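You operate a simulated robot arm through the tools that you are given. There is no shell and no other tool.

The job below is to be done with a simulated robot arm. You get a single attempt, and the scene is never put back.

TASK
Prime the short land, run the timer and lay the white foam strip on at DONE.
Fine: orange-lug housing; the pen goes back in its stand. A coat counts when it lies all over at full strength: go over it till it gets no stronger.
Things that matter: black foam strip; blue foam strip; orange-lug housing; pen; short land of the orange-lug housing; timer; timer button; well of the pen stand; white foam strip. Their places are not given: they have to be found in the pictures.

Only the result counts: the job must be done as asked and must still hold three seconds after the hand-in. Knocking over, shifting, dropping, spilling or breaking anything else fails it.

THE ROBOT
A 7-joint arm with a two-finger parallel gripper, fixed in place. Base frame: the origin is at the foot of the arm, x ahead of it, y to its left, z up; the work surface is at about z = 0.75. Lengths are in m, angles in degrees, forces in N, time in s.
With the tool pointing down near the work surface it reaches from about 0.2 to 0.68 m from the base axis. Its first joint turns from -66.0 to 66.0 degrees. Payload 2.4 kg.
The tool frame sits at the grasp point between the pads (the TCP): z along the fingers, y along the line on which they close. The tips reach 0.03 m beyond it. Largest opening 0.094 m; finger width 0.028, thickness 0.01; the body of the gripper, 0.05 by 0.096 m, starts 0.055 m behind the TCP.
Orientation is that of the tool frame in the base frame, as a unit quaternion [x, y, z, w]. With the fingers straight down and closing along the base's y, the tool's x points along the base's -x, its y along +y and its z along -z.

THE INTERFACE
- The arm moves only by the tool apply_moves. Its argument "moves" is a list of rows, each an object (a shift or turn left out is 0, a gripper value left out holds the last) with "slide": the shift along the tool's x, y, z in m, a list of three; "turn": the turn, a rotation vector about the tool's x, y, z in degrees, a list of three; "hand": the finger opening in m, from 0 to 0.094. In form: [{"slide": [tx, ty, tz], "turn": [ax, ay, az], "hand": hand}, ...]. A call has 1 to 20 rows; each row shifts and turns the commanded pose from where the row before left it, along the tool's axes as they then stand. Each row takes 0.2 s and may step no farther than 0.05 m and 8.6 degrees from the row before; otherwise, or with a gripper value out of range, the whole call is refused. A pose out of reach is approached as far as the arm can. The call stops where the force on the tool passes 40 N (or 10 N more than at its start, if that is more) or the arm is blocked; 0.2 s more then pass. The fingers move at their own pace (about 0.153 m/s each) and stop on an object; they squeeze with about 44 N. The grip force told is the motor's: it shows also when the fingers shut on nothing. Time passes only in rows, and 0.2 s behind the last, so rows that do not move let the fingers close. The reply holds the time, the measured pose of the TCP, the force on the tool along the base axes, the opening and the grip force, in the units named above and with some noise, with the torque about the TCP (base axes, N m) and any sound that the robot's microphone picked up.
- Cameras (640 x 400 px; columns grow to the right, rows downward): "scene" is fixed at [0.0499, 0.5045, 1.4225]; the picture's right is [-0.46, -0.89, 0.00], its down [-0.67, 0.34, -0.66] and it looks along [0.59, -0.30, -0.75] (base axes); focal length 358 px, centre (320, 200). "wrist" rides on the gripper at [0.076, 0.014, -0.102] in the tool frame; the picture's right is [-0.18, 0.98, 0.00], its down [-0.75, -0.14, -0.64] and it looks along [-0.63, -0.12, 0.77] (tool axes); focal length 243 px, centre (320, 200).
- capture(camera): a new picture of that camera. The clock stands still meanwhile.
- point_at(camera, pixels): there is no depth. For up to 12 entries [column, row, z] of the newest picture of that camera ("zoom" is the newest enlarged one), the place [x, y] in the base frame at which the ray of that pixel passes the height z, good to about 0.002 m. The clock stands still meanwhile.
- close_up(camera, box): a new picture of the part [left, top, right, bottom] of that camera's present view, enlarged. The clock stands still meanwhile.
- finish_job(): hands the job in; it is judged then, once.

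Open the gripper and draw the arm clear of the work before you hand the job in, unless the task says otherwise.

The tools are called after "Call:" as name(argument=value, ...) on one line, values as JSON. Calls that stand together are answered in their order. apply_moves: Moves the arm, as the interface text tells. Its arguments: {"type":"object","properties":{"moves":{"type":"array","items":{"type":"object","properties":{"slide":{"type":"array","items":{"type":"number"}},"turn":{"type":"array","items":{"type":"number"}},"hand":{"type":"number"}}}}},"required":["moves"]} The other tools are called the same way: capture (camera) takes a picture; point_at (camera, pixels) gives the place at which the rays of pixels pass given heights; close_up (camera, box) takes an enlarged picture of a part of a camera's view; finish_job () hands the job in.

At the start:

```text
t: 0.0
eef_pos: [0.3255, 0.0016, 1.0711]
orientation: [0.0, 1.0, -0.001, -0.001]
contact_force: [0.2, -0.2, -0.9]
wrist_torque: [0.01, 0.02, -0.01]
finger_gap: 0.094
finger_force: 0.0
```

scene: 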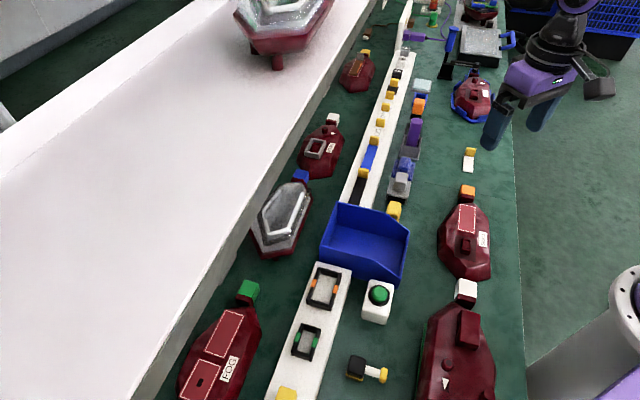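
wrist: 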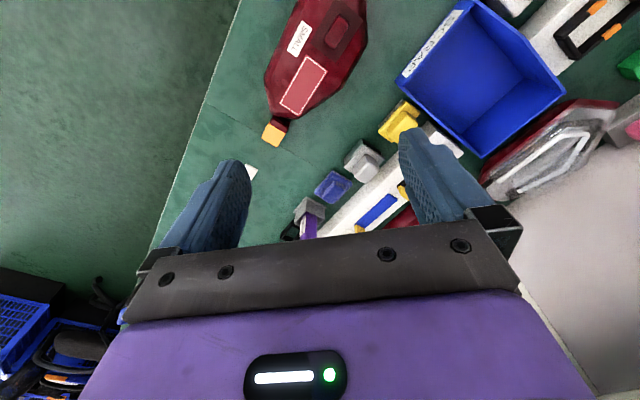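

The scene shows several red housings with coloured lugs and a row of foam strips on a white rail; I'll take enlarged pictures to identify things.

Call:
close_up(camera="scene", box=[320, 0, 520, 125])

Call:
close_up(camera="scene", box=[320, 100, 520, 225])

Call:
close_up(camera="scene", box=[300, 180, 520, 318])

Call:
close_up(camera="scene", box=[160, 240, 416, 400])

```text
3.20 times, centred on (420, 62) of scene
```

zoom: 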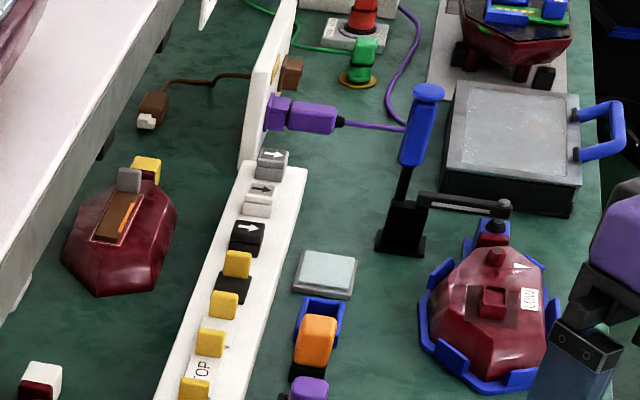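

```text
3.20 times, centred on (420, 162) of scene
```

zoom: 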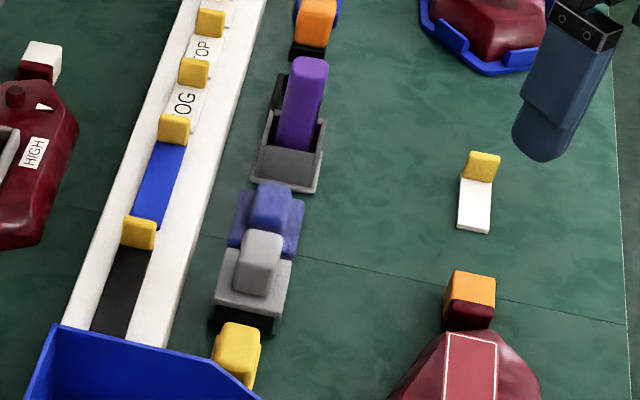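

```text
2.90 times, centred on (410, 249) of scene
```

zoom: 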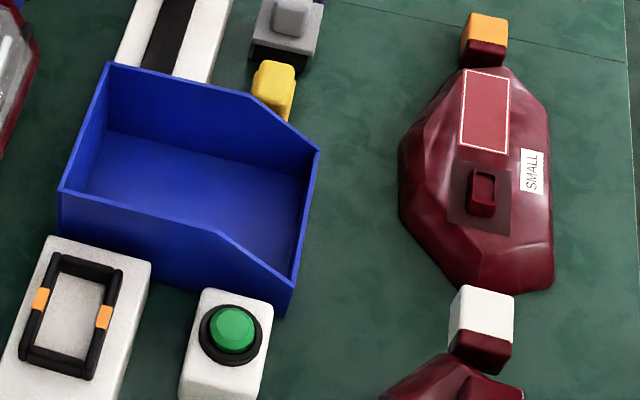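

```text
2.50 times, centred on (288, 320) of scene
```

zoom: 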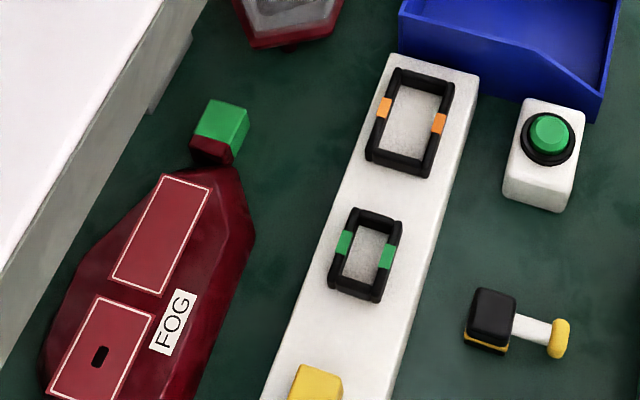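

The orange-lug housing is around (465,235), with an outlined land near its lug. I enlarge further to read small details.

Call:
close_up(camera="scene", box=[380, 80, 444, 120])

Call:
close_up(camera="scene", box=[340, 110, 436, 170])

Call:
close_up(camera="scene", box=[360, 160, 440, 210])

Call:
close_up(camera="scene", box=[420, 140, 516, 200])

Call:
close_up(camera="scene", box=[410, 180, 522, 250])

Call:
close_up(camera="scene", box=[330, 270, 522, 390])

Call:
close_up(camera="scene", box=[230, 20, 390, 120])

Call:
close_up(camera="scene", box=[230, 100, 374, 190])

```text
10.00 times, centred on (412, 100) of scene
```

zoom: 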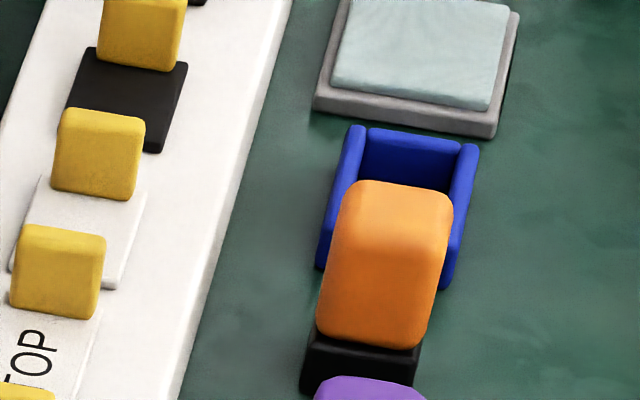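

```text
6.67 times, centred on (388, 140) of scene
```

zoom: 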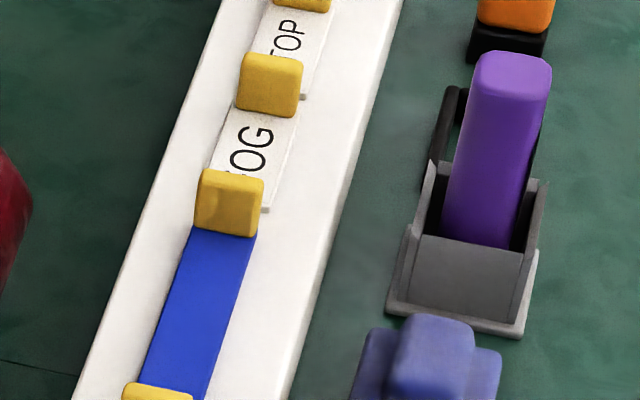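

```text
8.00 times, centred on (400, 185) of scene
```

zoom: 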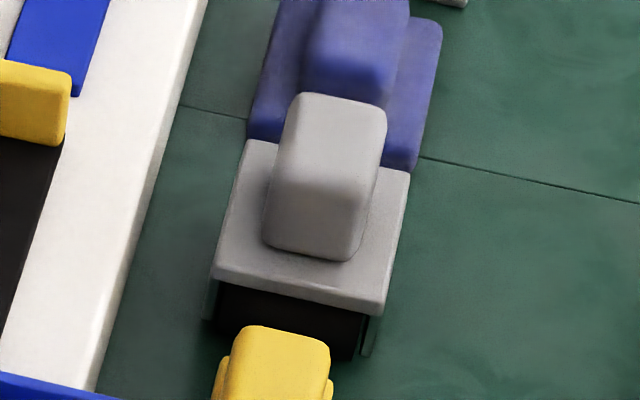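

```text
6.67 times, centred on (468, 170) of scene
```

zoom: 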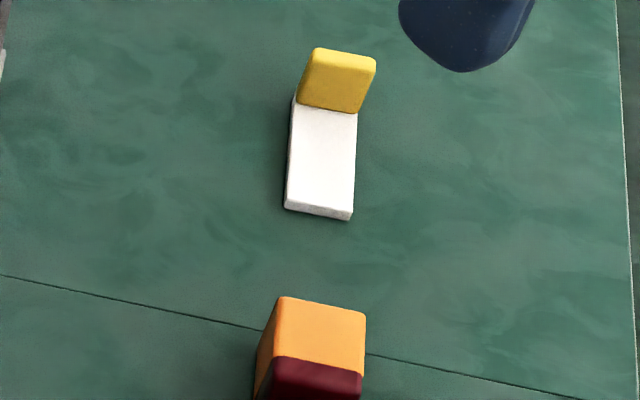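

```text
5.71 times, centred on (466, 215) of scene
```

zoom: 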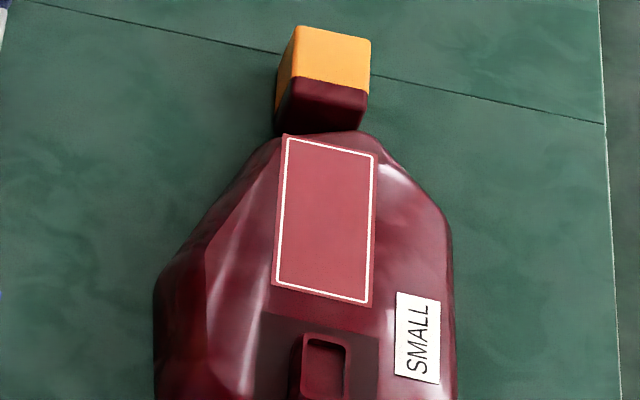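

```text
3.33 times, centred on (426, 330) of scene
```

zoom: 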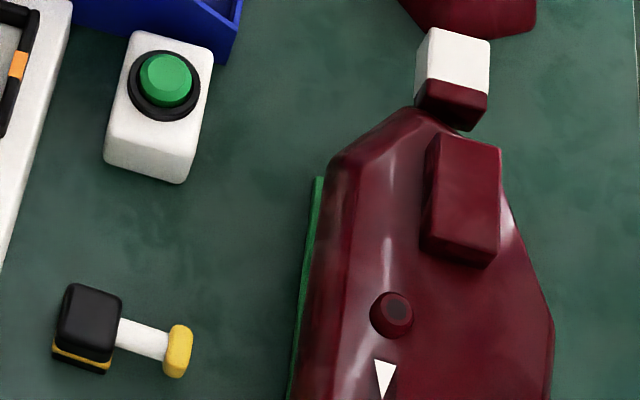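

```text
4.00 times, centred on (310, 70) of scene
```

zoom: 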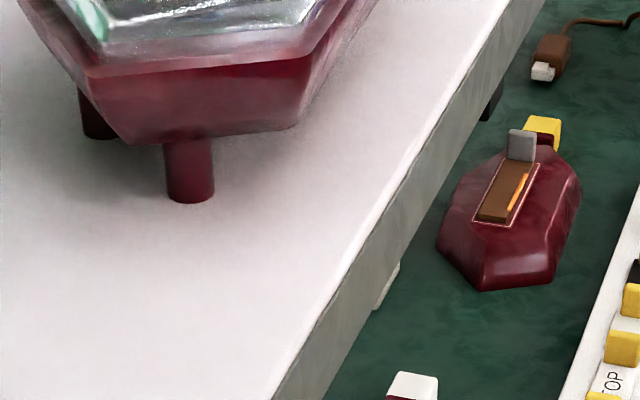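

```text
4.44 times, centred on (302, 145) of scene
```

zoom: 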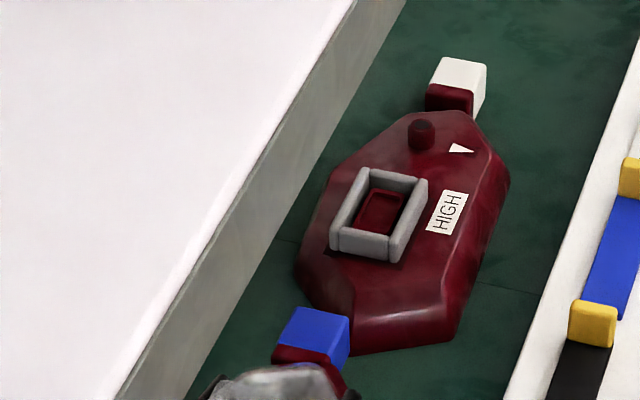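

I ask for positions of the main candidates at plausible heights to get sizes and a layout.

Call:
capture(camera="scene")

Call:
point_at(camera="scene", pixels=[[469, 160, 0.75], [467, 192, 0.79], [467, 218, 0.8], [413, 140, 0.78], [418, 105, 0.78], [402, 170, 0.78], [400, 185, 0.78], [394, 211, 0.78], [377, 295, 0.8], [368, 370, 0.77], [395, 85, 0.77], [423, 88, 0.76]])

Call:
point_at(camera="scene", pixels=[[370, 150, 0.77], [360, 190, 0.77], [470, 100, 0.8], [450, 60, 0.77], [480, 45, 0.8], [245, 290, 0.78], [215, 345, 0.8], [365, 240, 0.75], [325, 288, 0.77], [307, 340, 0.77], [463, 340, 0.8], [400, 20, 0.8]])

```text
taken
```

scene: 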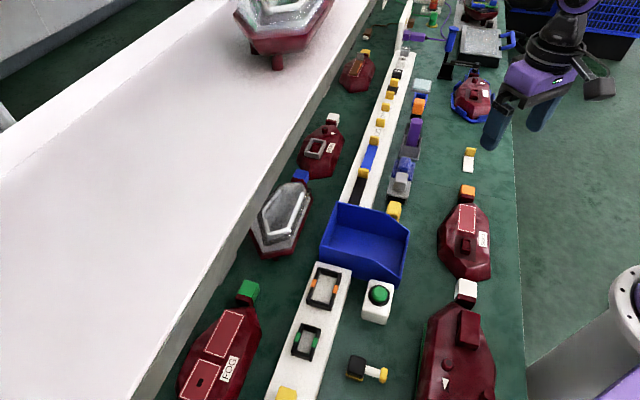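

```text
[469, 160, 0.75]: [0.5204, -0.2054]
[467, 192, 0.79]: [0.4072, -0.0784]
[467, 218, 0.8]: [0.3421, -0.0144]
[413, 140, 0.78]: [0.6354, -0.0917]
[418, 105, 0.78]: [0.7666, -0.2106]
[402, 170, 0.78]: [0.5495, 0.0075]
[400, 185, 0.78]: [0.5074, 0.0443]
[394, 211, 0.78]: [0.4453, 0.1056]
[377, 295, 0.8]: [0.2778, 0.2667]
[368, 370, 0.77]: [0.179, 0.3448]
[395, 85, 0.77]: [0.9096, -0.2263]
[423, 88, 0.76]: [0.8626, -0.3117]
```

```text
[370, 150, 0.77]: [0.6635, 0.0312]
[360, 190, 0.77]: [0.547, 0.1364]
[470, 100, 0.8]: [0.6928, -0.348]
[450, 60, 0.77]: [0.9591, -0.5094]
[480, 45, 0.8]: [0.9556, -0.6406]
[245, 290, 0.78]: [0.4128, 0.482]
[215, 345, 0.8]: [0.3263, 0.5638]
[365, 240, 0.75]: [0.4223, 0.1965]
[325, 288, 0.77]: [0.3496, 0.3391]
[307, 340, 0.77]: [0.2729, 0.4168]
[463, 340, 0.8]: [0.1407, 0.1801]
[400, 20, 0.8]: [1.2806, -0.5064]
```

The reachable items are the loose white strip near (0.52,-0.205), the housing near (0.34,-0.01), purple item near (0.635,-0.09) and green-button box near (0.278,0.267). I enlarge the wrist view for more details.

Call:
close_up(camera="wrist", box=[220, 80, 476, 240])

Call:
close_up(camera="wrist", box=[240, 0, 400, 100])

Call:
close_up(camera="wrist", box=[384, 0, 640, 160])

Call:
close_up(camera="scene", box=[340, 0, 468, 80])

```text
2.50 times, centred on (348, 160) of wrist
```

zoom: 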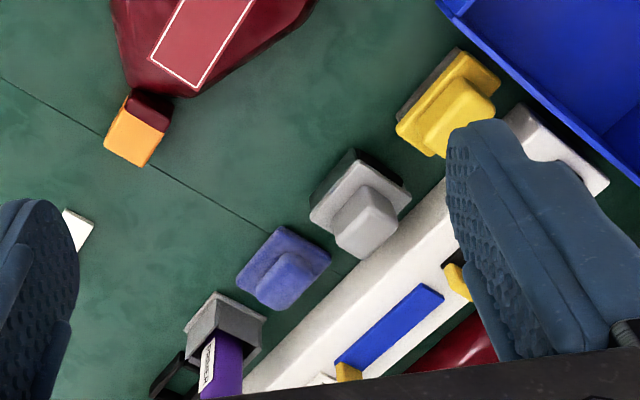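

```text
4.00 times, centred on (320, 50) of wrist
```

zoom: 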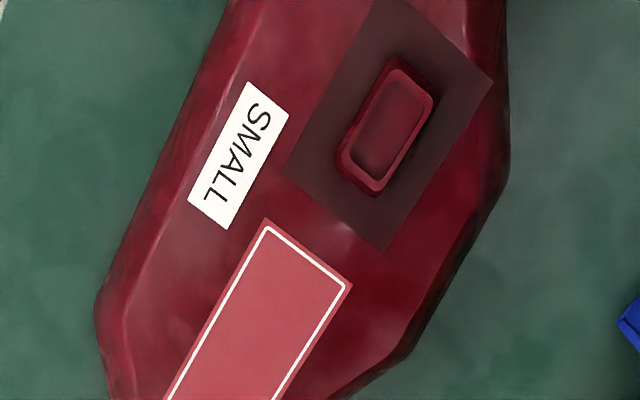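

```text
2.50 times, centred on (512, 80) of wrist
```

zoom: 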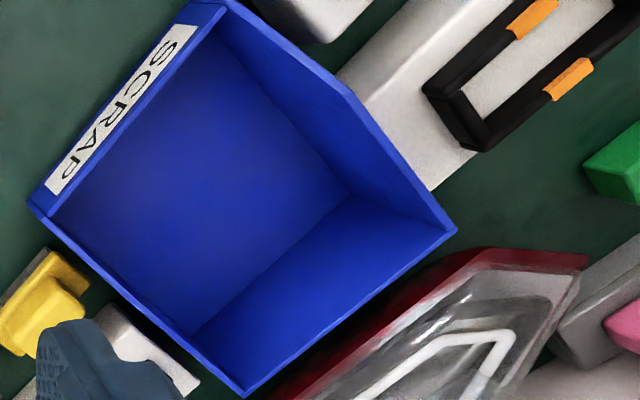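

```text
5.00 times, centred on (404, 40) of scene
```

zoom: 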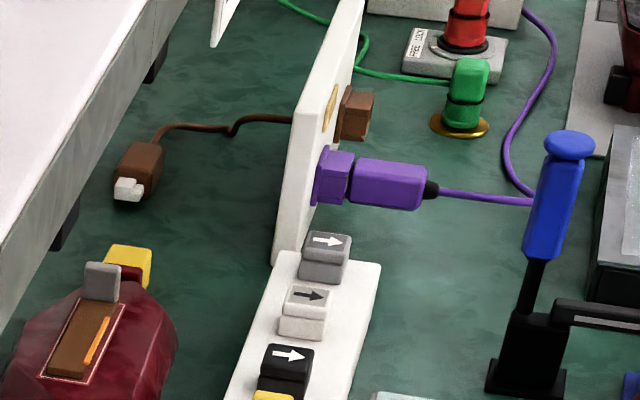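

The purple item carries a label ending in "...IMER", likely the primer pen. I move the hand up there to view it from the wrist.

Call:
apply_moves(moves=[{"slide": [-0.04, -0.018, 0.014]}, {"slide": [-0.04, -0.018, 0.014]}, {"slide": [-0.04, -0.018, 0.014]}, {"slide": [-0.04, -0.018, 0.014]}, {"slide": [-0.04, -0.018, 0.014]}, {}])

Call:
capture(camera="wrist")

Call:
capture(camera="scene")

```text
t: 1.4
eef_pos: [0.5267, -0.0909, 1.0023]
orientation: [-0.001, 1.0, 0.0, -0.001]
contact_force: [0.2, -0.3, -0.6]
wrist_torque: [0.01, -0.01, -0.01]
finger_gap: 0.094
finger_force: 0.0
```

```text
taken
```

wrist: 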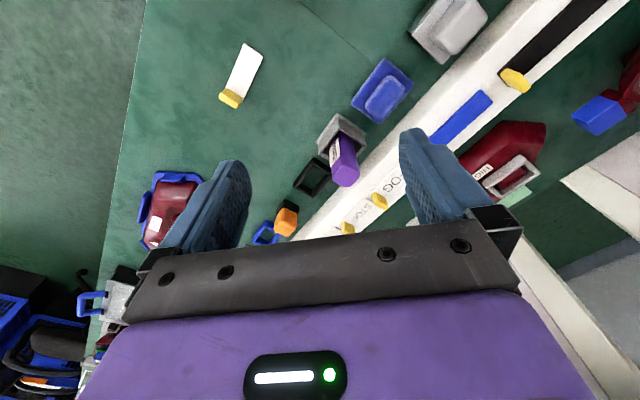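

```text
taken
```

scene: 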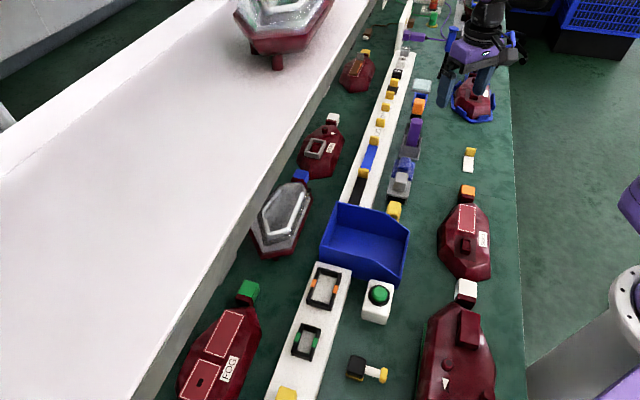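

Call:
close_up(camera="wrist", box=[280, 80, 440, 180])

Call:
close_up(camera="wrist", box=[240, 160, 400, 260])

Call:
close_up(camera="wrist", box=[190, 30, 318, 110])

```text
4.00 times, centred on (360, 130) of wrist
```

zoom: 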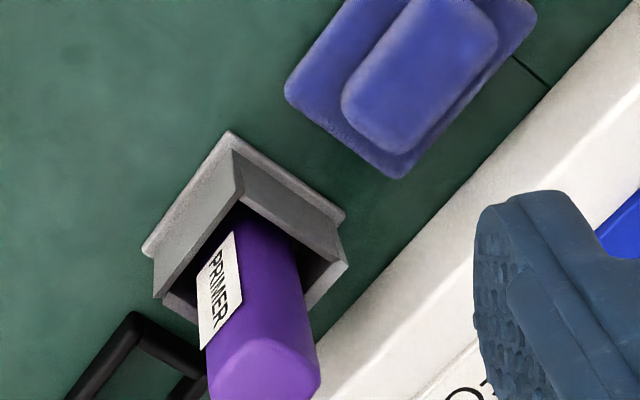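

```text
4.00 times, centred on (320, 210) of wrist
```

zoom: 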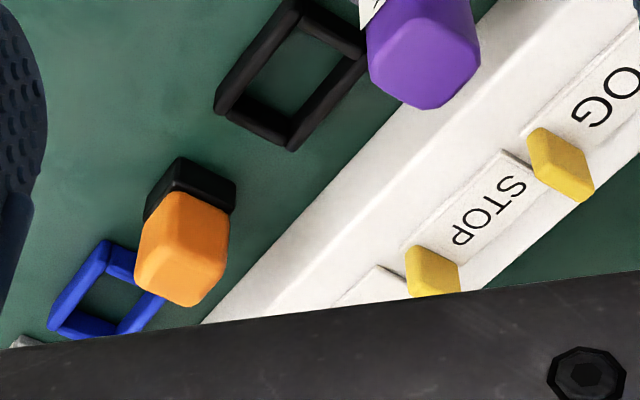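

```text
5.00 times, centred on (254, 70) of wrist
```

zoom: 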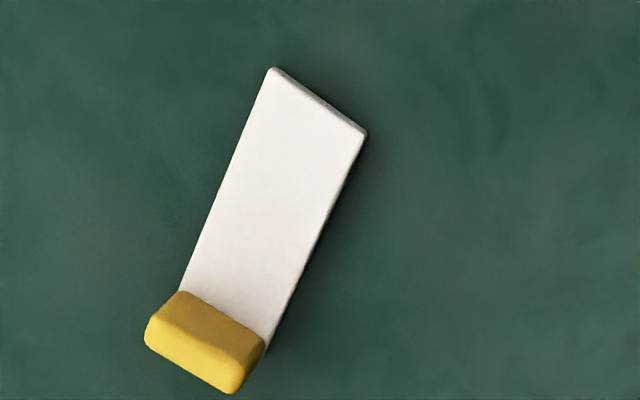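

The pen (label PRIMER) stands in its grey stand. Now I swing over to the green-button box and the black item to find the timer.

Call:
apply_moves(moves=[{"slide": [0.0247, 0.037, -0.003]}, {"slide": [0.0247, 0.037, -0.003]}, {"slide": [0.0247, 0.037, -0.003]}, {"slide": [0.0247, 0.037, -0.003]}, {"slide": [0.0247, 0.037, -0.003]}, {"slide": [0.0247, 0.037, -0.003]}, {"slide": [0.0247, 0.037, -0.003]}, {"slide": [0.0247, 0.037, -0.003]}, {"slide": [0.0247, 0.037, -0.003]}, {"slide": [0.0247, 0.037, -0.003]}, {}])

Call:
capture(camera="wrist")

Call:
capture(camera="scene")

```text
t: 3.8
eef_pos: [0.2799, 0.2834, 1.0343]
orientation: [-0.001, 1.0, 0.001, 0.0]
contact_force: [-0.9, -0.4, 0.4]
wrist_torque: [0.02, 0.0, -0.01]
finger_gap: 0.0942
finger_force: 0.0
```

```text
taken
```

wrist: 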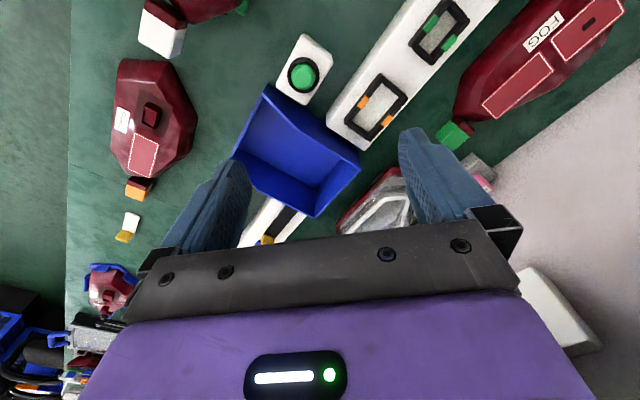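

```text
taken
```

scene: 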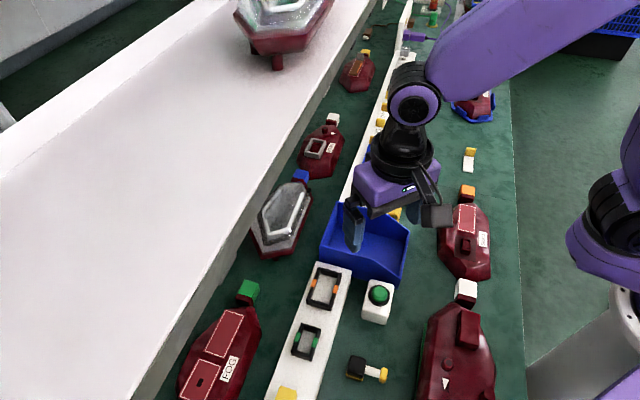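

I enlarge the green-button box at (303,70) and neighbours in the wrist view.

Call:
close_up(camera="wrist", box=[250, 20, 378, 100])

Call:
close_up(camera="wrist", box=[400, 120, 560, 220])

Call:
close_up(camera="wrist", box=[90, 40, 218, 120])

Call:
close_up(camera="wrist", box=[80, 100, 240, 200])

```text
5.00 times, centred on (314, 60) of wrist
```

zoom: 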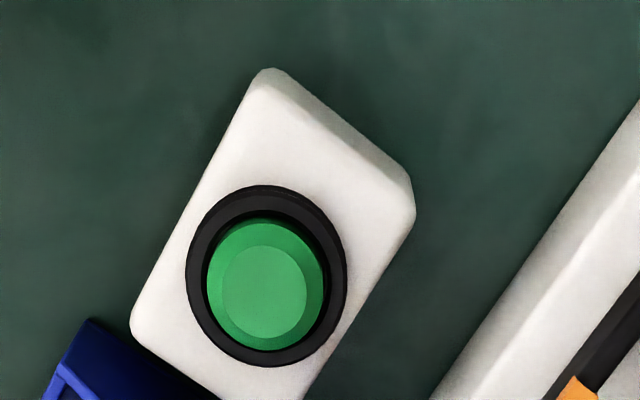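

```text
4.00 times, centred on (480, 170) of wrist
```

zoom: 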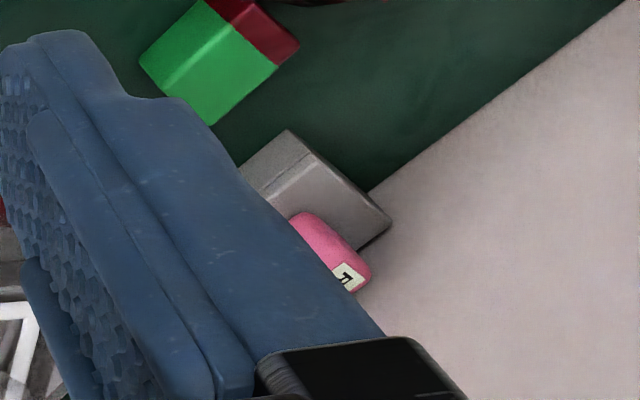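

```text
5.00 times, centred on (154, 80) of wrist
```

zoom: 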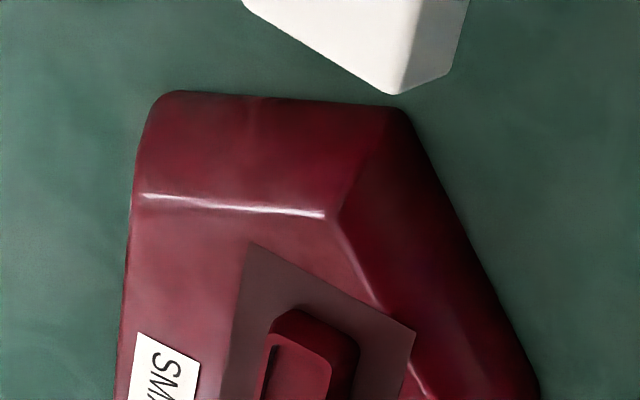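

```text
4.00 times, centred on (160, 150) of wrist
```

zoom: 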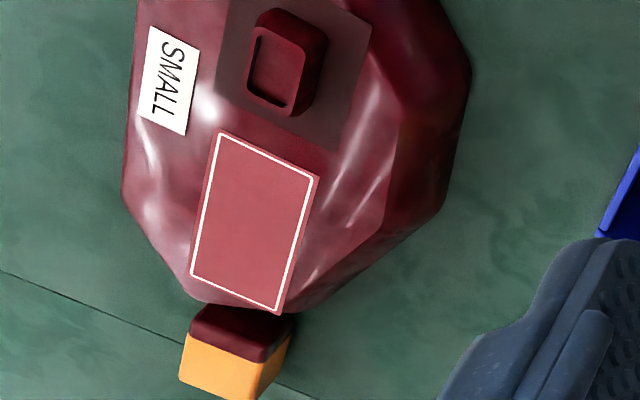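

A grey box with a pink part and a "7"-like mark is at (487,180) in the wrist view; I locate it and turn the hand to look more widely.

Call:
point_at(camera="wrist", pixels=[[478, 165, 0.8], [487, 183, 0.8], [303, 75, 0.8], [303, 75, 0.77]])

Call:
apply_moves(moves=[{"turn": [0, 0, 8.5]}, {"turn": [0, 0, 8.5]}, {"turn": [0, 0, 8.5]}, {"turn": [0, 0, 8.5]}, {"turn": [0, 0, 8.5]}, {"turn": [0, 0, 8.5]}, {}])

Call:
capture(camera="wrist")

```text
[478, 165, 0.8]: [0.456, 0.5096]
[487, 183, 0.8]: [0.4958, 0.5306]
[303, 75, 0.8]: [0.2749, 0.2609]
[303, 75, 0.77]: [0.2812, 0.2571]
```

```text
t: 5.4
eef_pos: [0.2785, 0.2839, 1.0319]
orientation: [0.431, 0.902, 0.001, 0.0]
contact_force: [-0.4, 0.2, -0.5]
wrist_torque: [0.01, -0.02, 0.0]
finger_gap: 0.0939
finger_force: 0.0
```

```text
taken
```

wrist: 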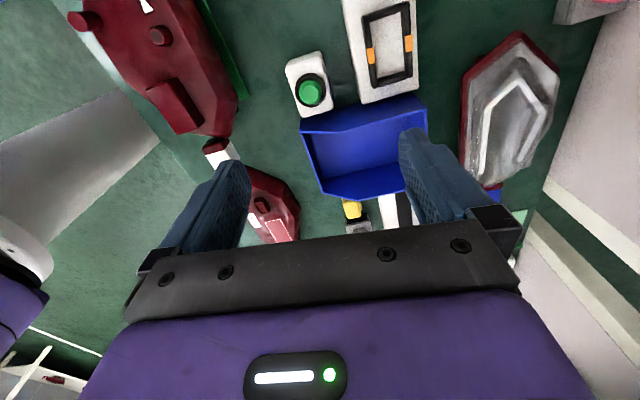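

Nothing new besides the green-button box at (308,85); I turn the other way to look toward +y.

Call:
close_up(camera="wrist", box=[250, 30, 378, 110])

Call:
apply_moves(moves=[{"turn": [0, 0, -8.5]}, {"turn": [0, 0, -8.5]}, {"turn": [0, 0, -8.5]}, {"turn": [0, 0, -8.5]}, {"turn": [0, 0, -8.5]}, {"turn": [0, 0, -8.5]}, {"turn": [0, 0, -8.5]}, {"turn": [0, 0, -8.5]}, {"turn": [0, 0, -8.5]}, {"turn": [0, 0, -8.5]}, {"turn": [0, 0, -8.5]}, {"turn": [0, 0, -8.5]}, {}])

Call:
capture(camera="wrist")

```text
5.00 times, centred on (314, 70) of wrist
```

zoom: 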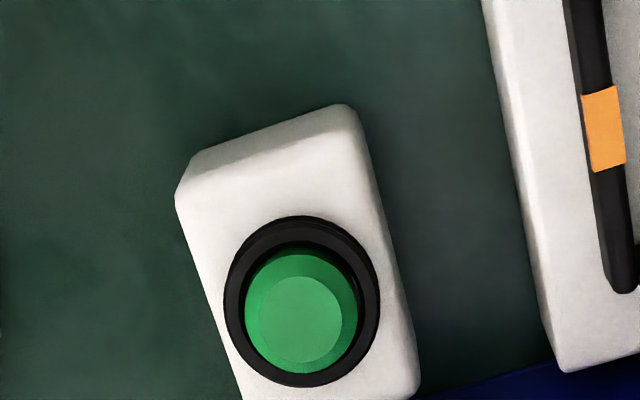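

```text
t: 8.2
eef_pos: [0.281, 0.2816, 1.0322]
orientation: [-0.432, 0.902, 0.0, 0.0]
contact_force: [0.1, -0.1, -0.2]
wrist_torque: [-0.01, -0.01, -0.03]
finger_gap: 0.0941
finger_force: 0.0
```

```text
taken
```

wrist: 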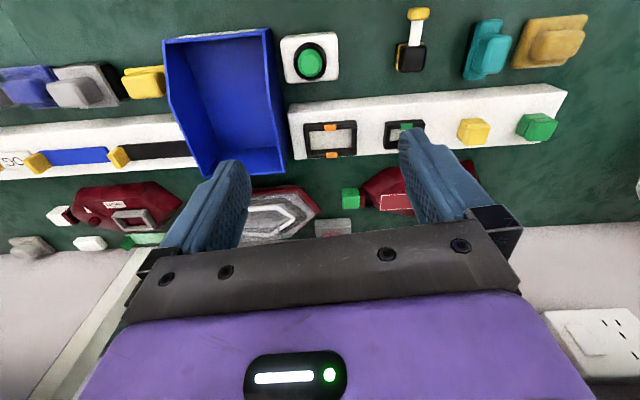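

More items are visible: teal and tan pads at (490,45),(550,40), and something on the left. I enlarge them.

Call:
close_up(camera="wrist", box=[380, 0, 604, 140])

Call:
close_up(camera="wrist", box=[0, 140, 192, 260])

Call:
close_up(camera="wrist", box=[230, 160, 422, 260])

Call:
close_up(camera="wrist", box=[0, 40, 192, 160])

Call:
close_up(camera="wrist", box=[500, 280, 640, 400])

```text
2.86 times, centred on (492, 70) of wrist
```

zoom: 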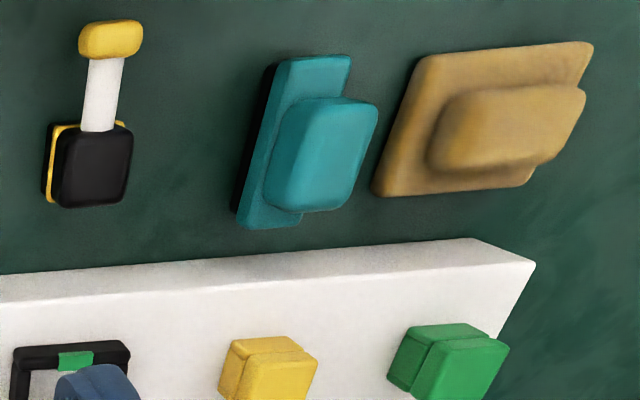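

```text
3.33 times, centred on (96, 200) of wrist
```

zoom: 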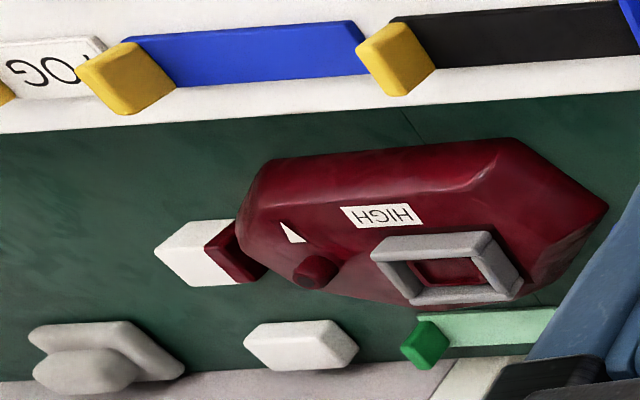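

```text
3.33 times, centred on (326, 210) of wrist
```

zoom: 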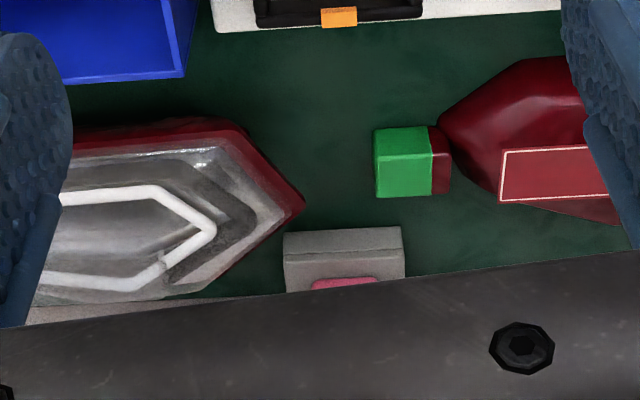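

```text
3.33 times, centred on (96, 100) of wrist
```

zoom: 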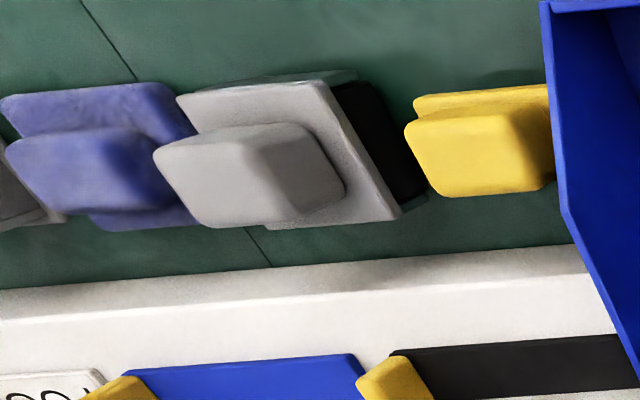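

```text
3.33 times, centred on (570, 340) of wrist
```

zoom: 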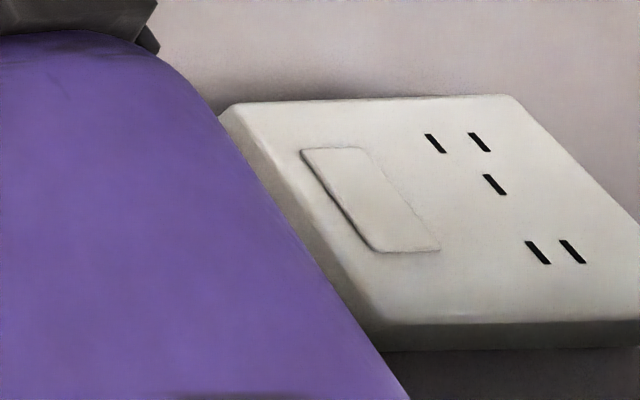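

I query positions around the hidden grey/pink object and the shelf edge to plan a safe closer look.

Call:
point_at(camera="wrist", pixels=[[333, 228, 0.78], [325, 70, 0.75], [560, 228, 0.85], [560, 228, 0.95], [560, 228, 1.0], [150, 258, 0.85], [150, 258, 1.0], [410, 58, 0.78], [418, 12, 0.78], [310, 62, 0.8]])

Call:
close_up(camera="scene", box=[140, 160, 340, 285])

```text
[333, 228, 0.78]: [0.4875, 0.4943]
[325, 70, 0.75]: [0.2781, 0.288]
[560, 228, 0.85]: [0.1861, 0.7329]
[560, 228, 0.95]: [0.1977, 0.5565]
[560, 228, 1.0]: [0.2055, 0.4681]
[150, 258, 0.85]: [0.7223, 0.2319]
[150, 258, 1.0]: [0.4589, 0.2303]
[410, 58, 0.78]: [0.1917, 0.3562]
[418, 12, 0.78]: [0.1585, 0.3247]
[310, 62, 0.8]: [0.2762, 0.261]
```

```text
3.20 times, centred on (240, 222) of scene
```

zoom: 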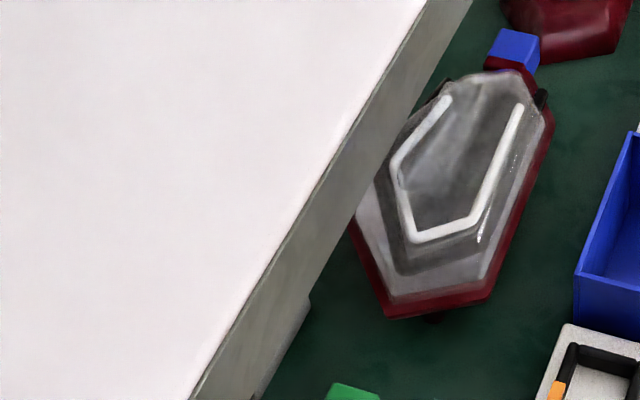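

I triangulate the shelf edge from the scene camera.

Call:
point_at(camera="scene", pixels=[[152, 380, 0.85], [152, 380, 0.95], [152, 380, 1.0], [270, 180, 0.85], [270, 180, 0.95], [270, 180, 1.0], [340, 72, 0.85], [340, 72, 1.0]])

```text
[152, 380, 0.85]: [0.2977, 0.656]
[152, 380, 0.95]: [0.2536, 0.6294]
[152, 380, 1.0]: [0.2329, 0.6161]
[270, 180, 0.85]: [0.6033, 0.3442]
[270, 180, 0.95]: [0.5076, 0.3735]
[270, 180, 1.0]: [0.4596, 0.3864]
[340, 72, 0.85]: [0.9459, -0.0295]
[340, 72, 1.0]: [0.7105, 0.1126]
```

The shelf edge sits at about z 0.85 along x+y≈0.95, so at z 1.03 I am clear. I move forward 0.1 m to view the grey/pink object.

Call:
apply_moves(moves=[{"slide": [-0.04, 0, 0]}, {"slide": [-0.04, 0, 0]}, {"slide": [-0.04, 0, 0]}, {}])

Call:
capture(camera="wrist")

```text
t: 8.9
eef_pos: [0.3346, 0.3471, 1.0326]
orientation: [-0.429, 0.903, -0.004, -0.011]
contact_force: [-31.8, -31.2, 23.1]
wrist_torque: [3.51, -3.89, -0.51]
finger_gap: 0.0941
finger_force: 0.2
stopped in row 3: the force on the tool passed its limit at 98 N (the readings are from after the stop); the commanded pose is now the measured one
```

```text
taken
```

wrist: 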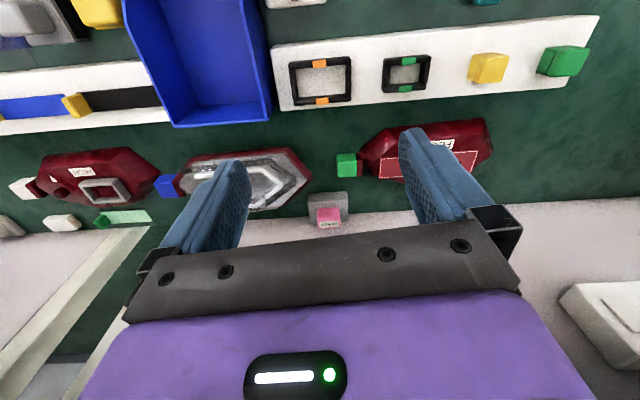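

I hit something solid (the shelf is higher than I judged); I back off first along the same line, then enlarge the picture.

Call:
close_up(camera="wrist", box=[270, 170, 398, 250])

Call:
apply_moves(moves=[{"slide": [0.03, 0, 0]}, {"slide": [0.04, 0, 0]}, {"slide": [0.03, 0, 0]}, {}])

Call:
capture(camera="scene")

Call:
capture(camera="wrist")

```text
5.00 times, centred on (334, 210) of wrist
```

zoom: 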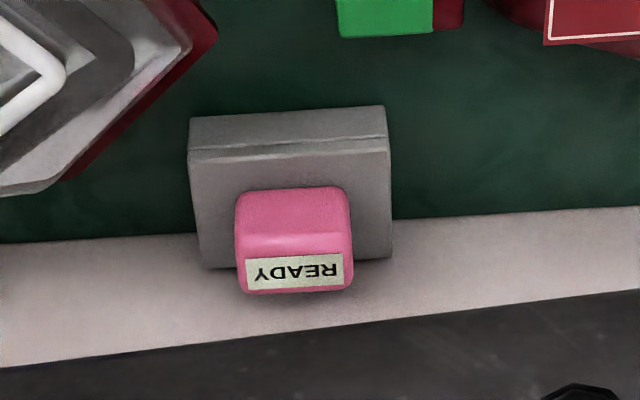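

```text
t: 9.9
eef_pos: [0.2737, 0.2694, 1.0339]
orientation: [-0.429, 0.903, -0.004, -0.01]
contact_force: [0.2, -0.2, -0.2]
wrist_torque: [-0.06, -0.02, 0.0]
finger_gap: 0.0937
finger_force: 0.1
```

```text
taken
```

scene: 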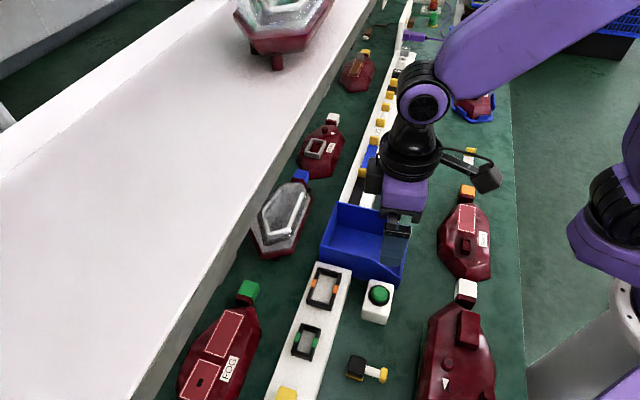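

```text
taken
```

wrist: 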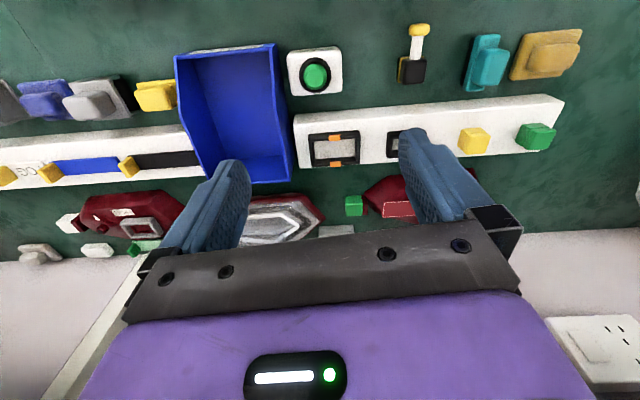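

The grey/pink unit reads "READY": it is the timer's display, so the green button at (0.275, 0.261) should be its button. I correct the small tilt, turn back to zero yaw and move above the housing for a closer look at the land.

Call:
apply_moves(moves=[{"turn": [0, -1.2, 0]}, {"turn": [0, 0, 8.5]}, {"turn": [0, 0, 8.5]}, {"turn": [0, 0, 8.5]}, {"turn": [0, 0, 8.5]}, {"turn": [0, 0, 8.5]}, {"turn": [0, 0, 8.3]}, {}])

Call:
point_at(camera="scene", pixels=[[464, 155, 0.755], [473.5, 156.8, 0.755], [462.6, 171.2, 0.755], [472.8, 172.7, 0.755], [459.9, 203.6, 0.775], [476, 207.1, 0.775], [474.8, 233.7, 0.775], [457.8, 230.2, 0.775]])

```text
t: 11.7
eef_pos: [0.2739, 0.2726, 1.0356]
orientation: [0.002, 1.0, -0.001, 0.0]
contact_force: [0.4, -0.2, -0.6]
wrist_torque: [-0.01, 0.01, 0.02]
finger_gap: 0.094
finger_force: 0.1
```

```text
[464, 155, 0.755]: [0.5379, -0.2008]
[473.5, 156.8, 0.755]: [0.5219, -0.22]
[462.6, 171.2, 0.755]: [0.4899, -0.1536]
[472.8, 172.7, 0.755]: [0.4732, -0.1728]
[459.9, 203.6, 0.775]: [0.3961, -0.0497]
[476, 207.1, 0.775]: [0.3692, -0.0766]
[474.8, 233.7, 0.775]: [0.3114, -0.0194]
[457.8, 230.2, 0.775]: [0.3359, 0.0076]
```

The land is about 0.08×0.037 m and the strip about 0.07×0.025 m. I now move above the housing.

Call:
apply_moves(moves=[{"slide": [-0.018, -0.04, 0.005]}, {"slide": [-0.018, -0.04, 0.005]}, {"slide": [-0.018, -0.04, 0.005]}, {"slide": [-0.018, -0.04, 0.005]}, {"slide": [-0.018, -0.04, 0.005]}, {"slide": [-0.018, -0.04, 0.005]}, {"slide": [-0.018, -0.04, 0.005]}, {}])

Call:
capture(camera="wrist")

```text
t: 13.5
eef_pos: [0.4028, -0.0065, 1.0007]
orientation: [0.0, 1.0, 0.0, 0.0]
contact_force: [1.3, 0.0, -0.4]
wrist_torque: [-0.01, 0.0, 0.01]
finger_gap: 0.0941
finger_force: 0.1
```

```text
taken
```

wrist: 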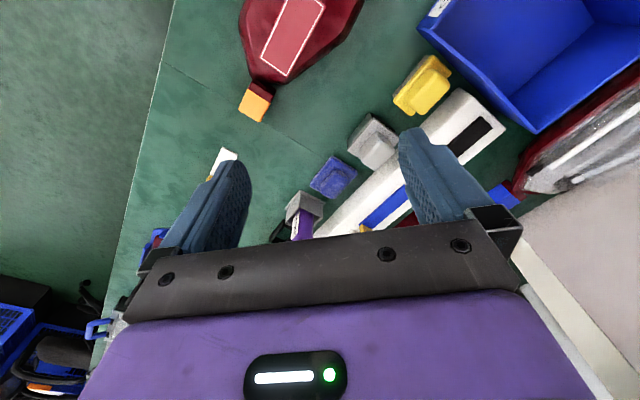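

The land shows at the top of the picture (290,35); I zoom and triangulate its corners.

Call:
close_up(camera="wrist", box=[220, 0, 380, 100])

Call:
close_up(camera="scene", box=[434, 186, 498, 226])

Call:
close_up(camera="scene", box=[426, 200, 506, 290])

```text
4.00 times, centred on (300, 50) of wrist
```

zoom: 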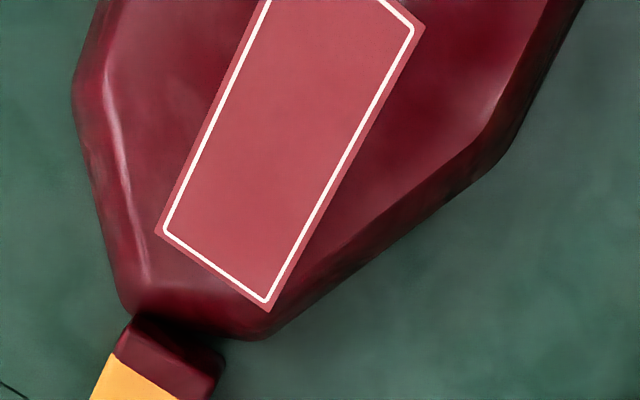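

```text
10.00 times, centred on (466, 206) of scene
```

zoom: 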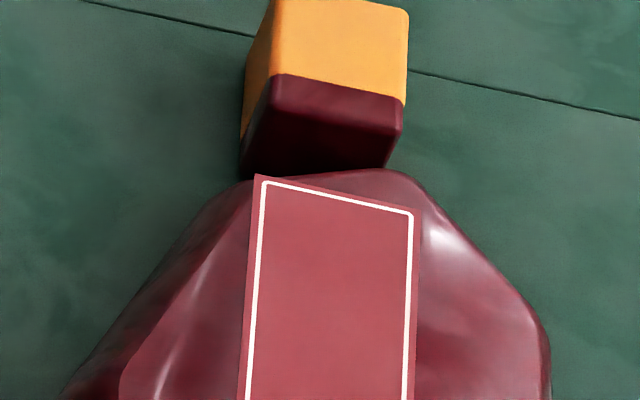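

```text
4.44 times, centred on (466, 245) of scene
```

zoom: 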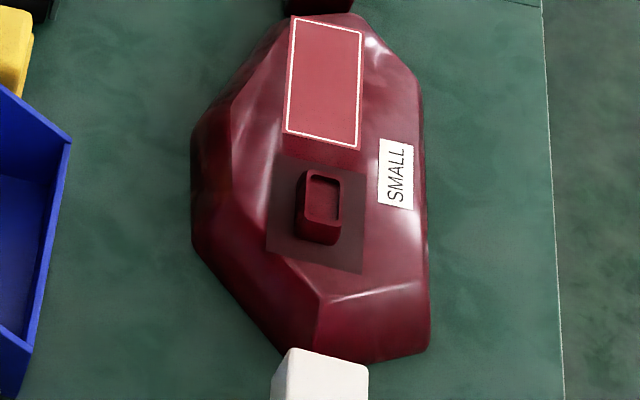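

The land's top is flat at z≈0.774 with corners near (0.396,-0.050), (0.369,-0.077), (0.311,-0.019), (0.336,0.008). Now I move above the pen and turn 45° so the fingers line up with it.

Call:
apply_moves(moves=[{"slide": [-0.0375, -0.0117, 0.004]}, {"slide": [-0.0375, -0.0117, 0.004]}, {"slide": [-0.0375, -0.0117, 0.004]}, {"slide": [-0.0375, -0.0117, 0.004]}, {"slide": [-0.0375, -0.0117, 0.004]}, {"slide": [-0.0375, -0.0117, 0.004]}, {"turn": [0, 0, 8.5]}, {"turn": [0, 0, 8.5]}, {"turn": [0, 0, 8.5]}, {"turn": [0, 0, 8.5]}, {"turn": [0, 0, 8.5]}, {"turn": [0, 0, 2.5]}, {}])

Call:
capture(camera="wrist")

Call:
capture(camera="scene")

```text
t: 16.3
eef_pos: [0.6233, -0.0789, 0.9727]
orientation: [0.383, 0.924, 0.0, -0.001]
contact_force: [0.1, 0.1, 0.8]
wrist_torque: [0.01, 0.0, -0.02]
finger_gap: 0.0942
finger_force: 0.0
```

```text
taken
```

wrist: 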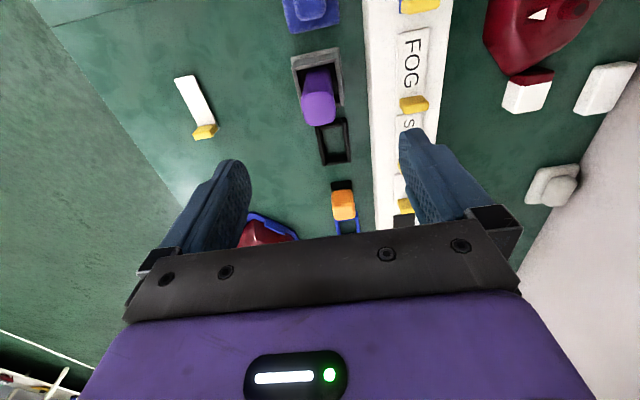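

```text
taken
```

scene: 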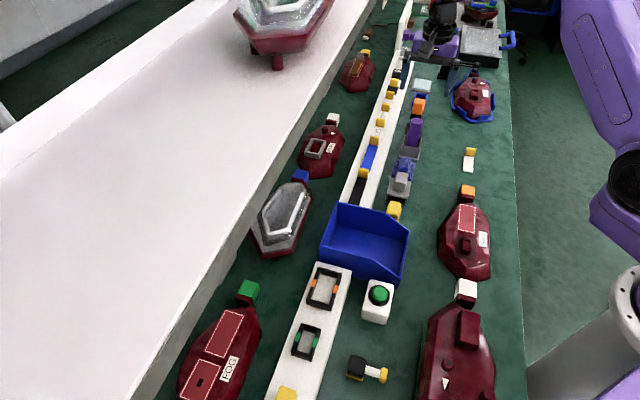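

The pen is at (318,95). I enlarge it and query positions of its top face and the stand's rim.

Call:
close_up(camera="wrist", box=[256, 30, 384, 110])

Call:
close_up(camera="wrist", box=[270, 80, 398, 160])

Call:
close_up(camera="scene", box=[388, 110, 436, 170])

```text
5.00 times, centred on (320, 70) of wrist
```

zoom: 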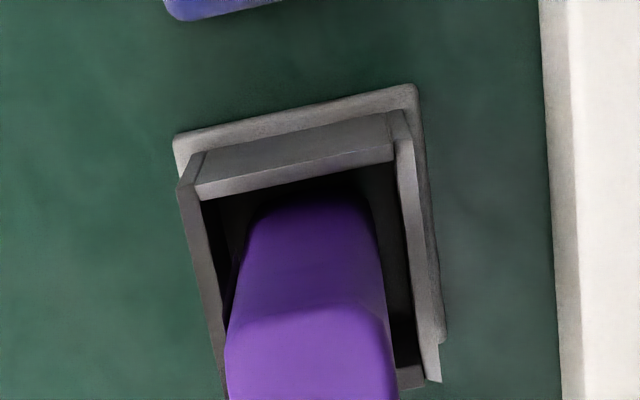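

```text
5.00 times, centred on (334, 120) of wrist
```

zoom: 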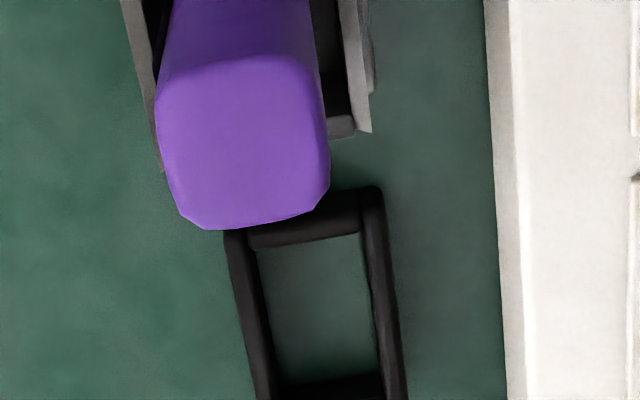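

```text
6.67 times, centred on (412, 140) of scene
```

zoom: 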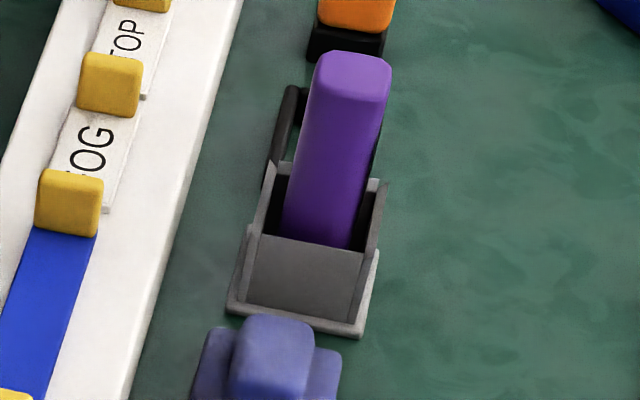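

I query base positions for the pen top, stand rim and neighbours.

Call:
capture(camera="wrist")

Call:
point_at(camera="wrist", pixels=[[319, 107, 0.85], [303, 97, 0.85], [334.5, 95, 0.85], [336.5, 117, 0.85], [308, 125, 0.85], [336, 58, 0.79], [343.6, 106, 0.79], [292, 67, 0.79], [296, 62, 0.79], [334, 54, 0.79]])

Call:
point_at(camera="scene", pixels=[[416.8, 121, 0.85], [410.5, 120, 0.85], [422.5, 123, 0.85], [403.5, 145, 0.79], [418.5, 148, 0.79], [405.5, 133.5, 0.79], [421.5, 137, 0.79]])

```text
taken
```

wrist: 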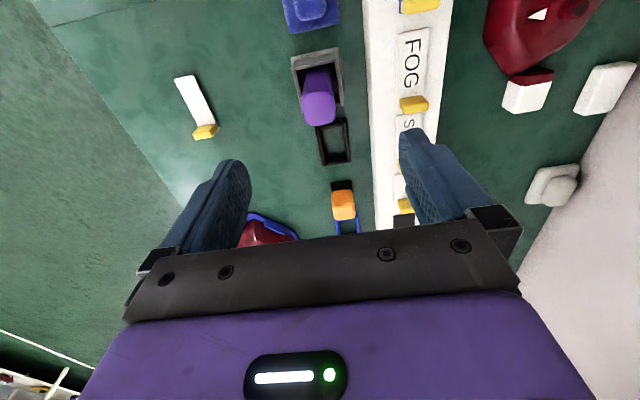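

```text
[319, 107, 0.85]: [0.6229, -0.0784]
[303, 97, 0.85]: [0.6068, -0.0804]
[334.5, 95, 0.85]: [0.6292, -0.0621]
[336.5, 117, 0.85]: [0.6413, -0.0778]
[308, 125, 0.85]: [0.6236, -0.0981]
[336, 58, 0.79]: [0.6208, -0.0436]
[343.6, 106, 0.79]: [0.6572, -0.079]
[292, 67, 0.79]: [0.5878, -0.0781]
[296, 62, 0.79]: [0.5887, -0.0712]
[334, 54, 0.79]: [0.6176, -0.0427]
```

```text
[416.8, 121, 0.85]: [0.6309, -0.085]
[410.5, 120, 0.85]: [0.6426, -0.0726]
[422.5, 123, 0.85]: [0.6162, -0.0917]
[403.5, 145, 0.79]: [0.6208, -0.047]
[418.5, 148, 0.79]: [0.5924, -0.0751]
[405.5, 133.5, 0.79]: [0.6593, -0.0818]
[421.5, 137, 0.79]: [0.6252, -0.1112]
```

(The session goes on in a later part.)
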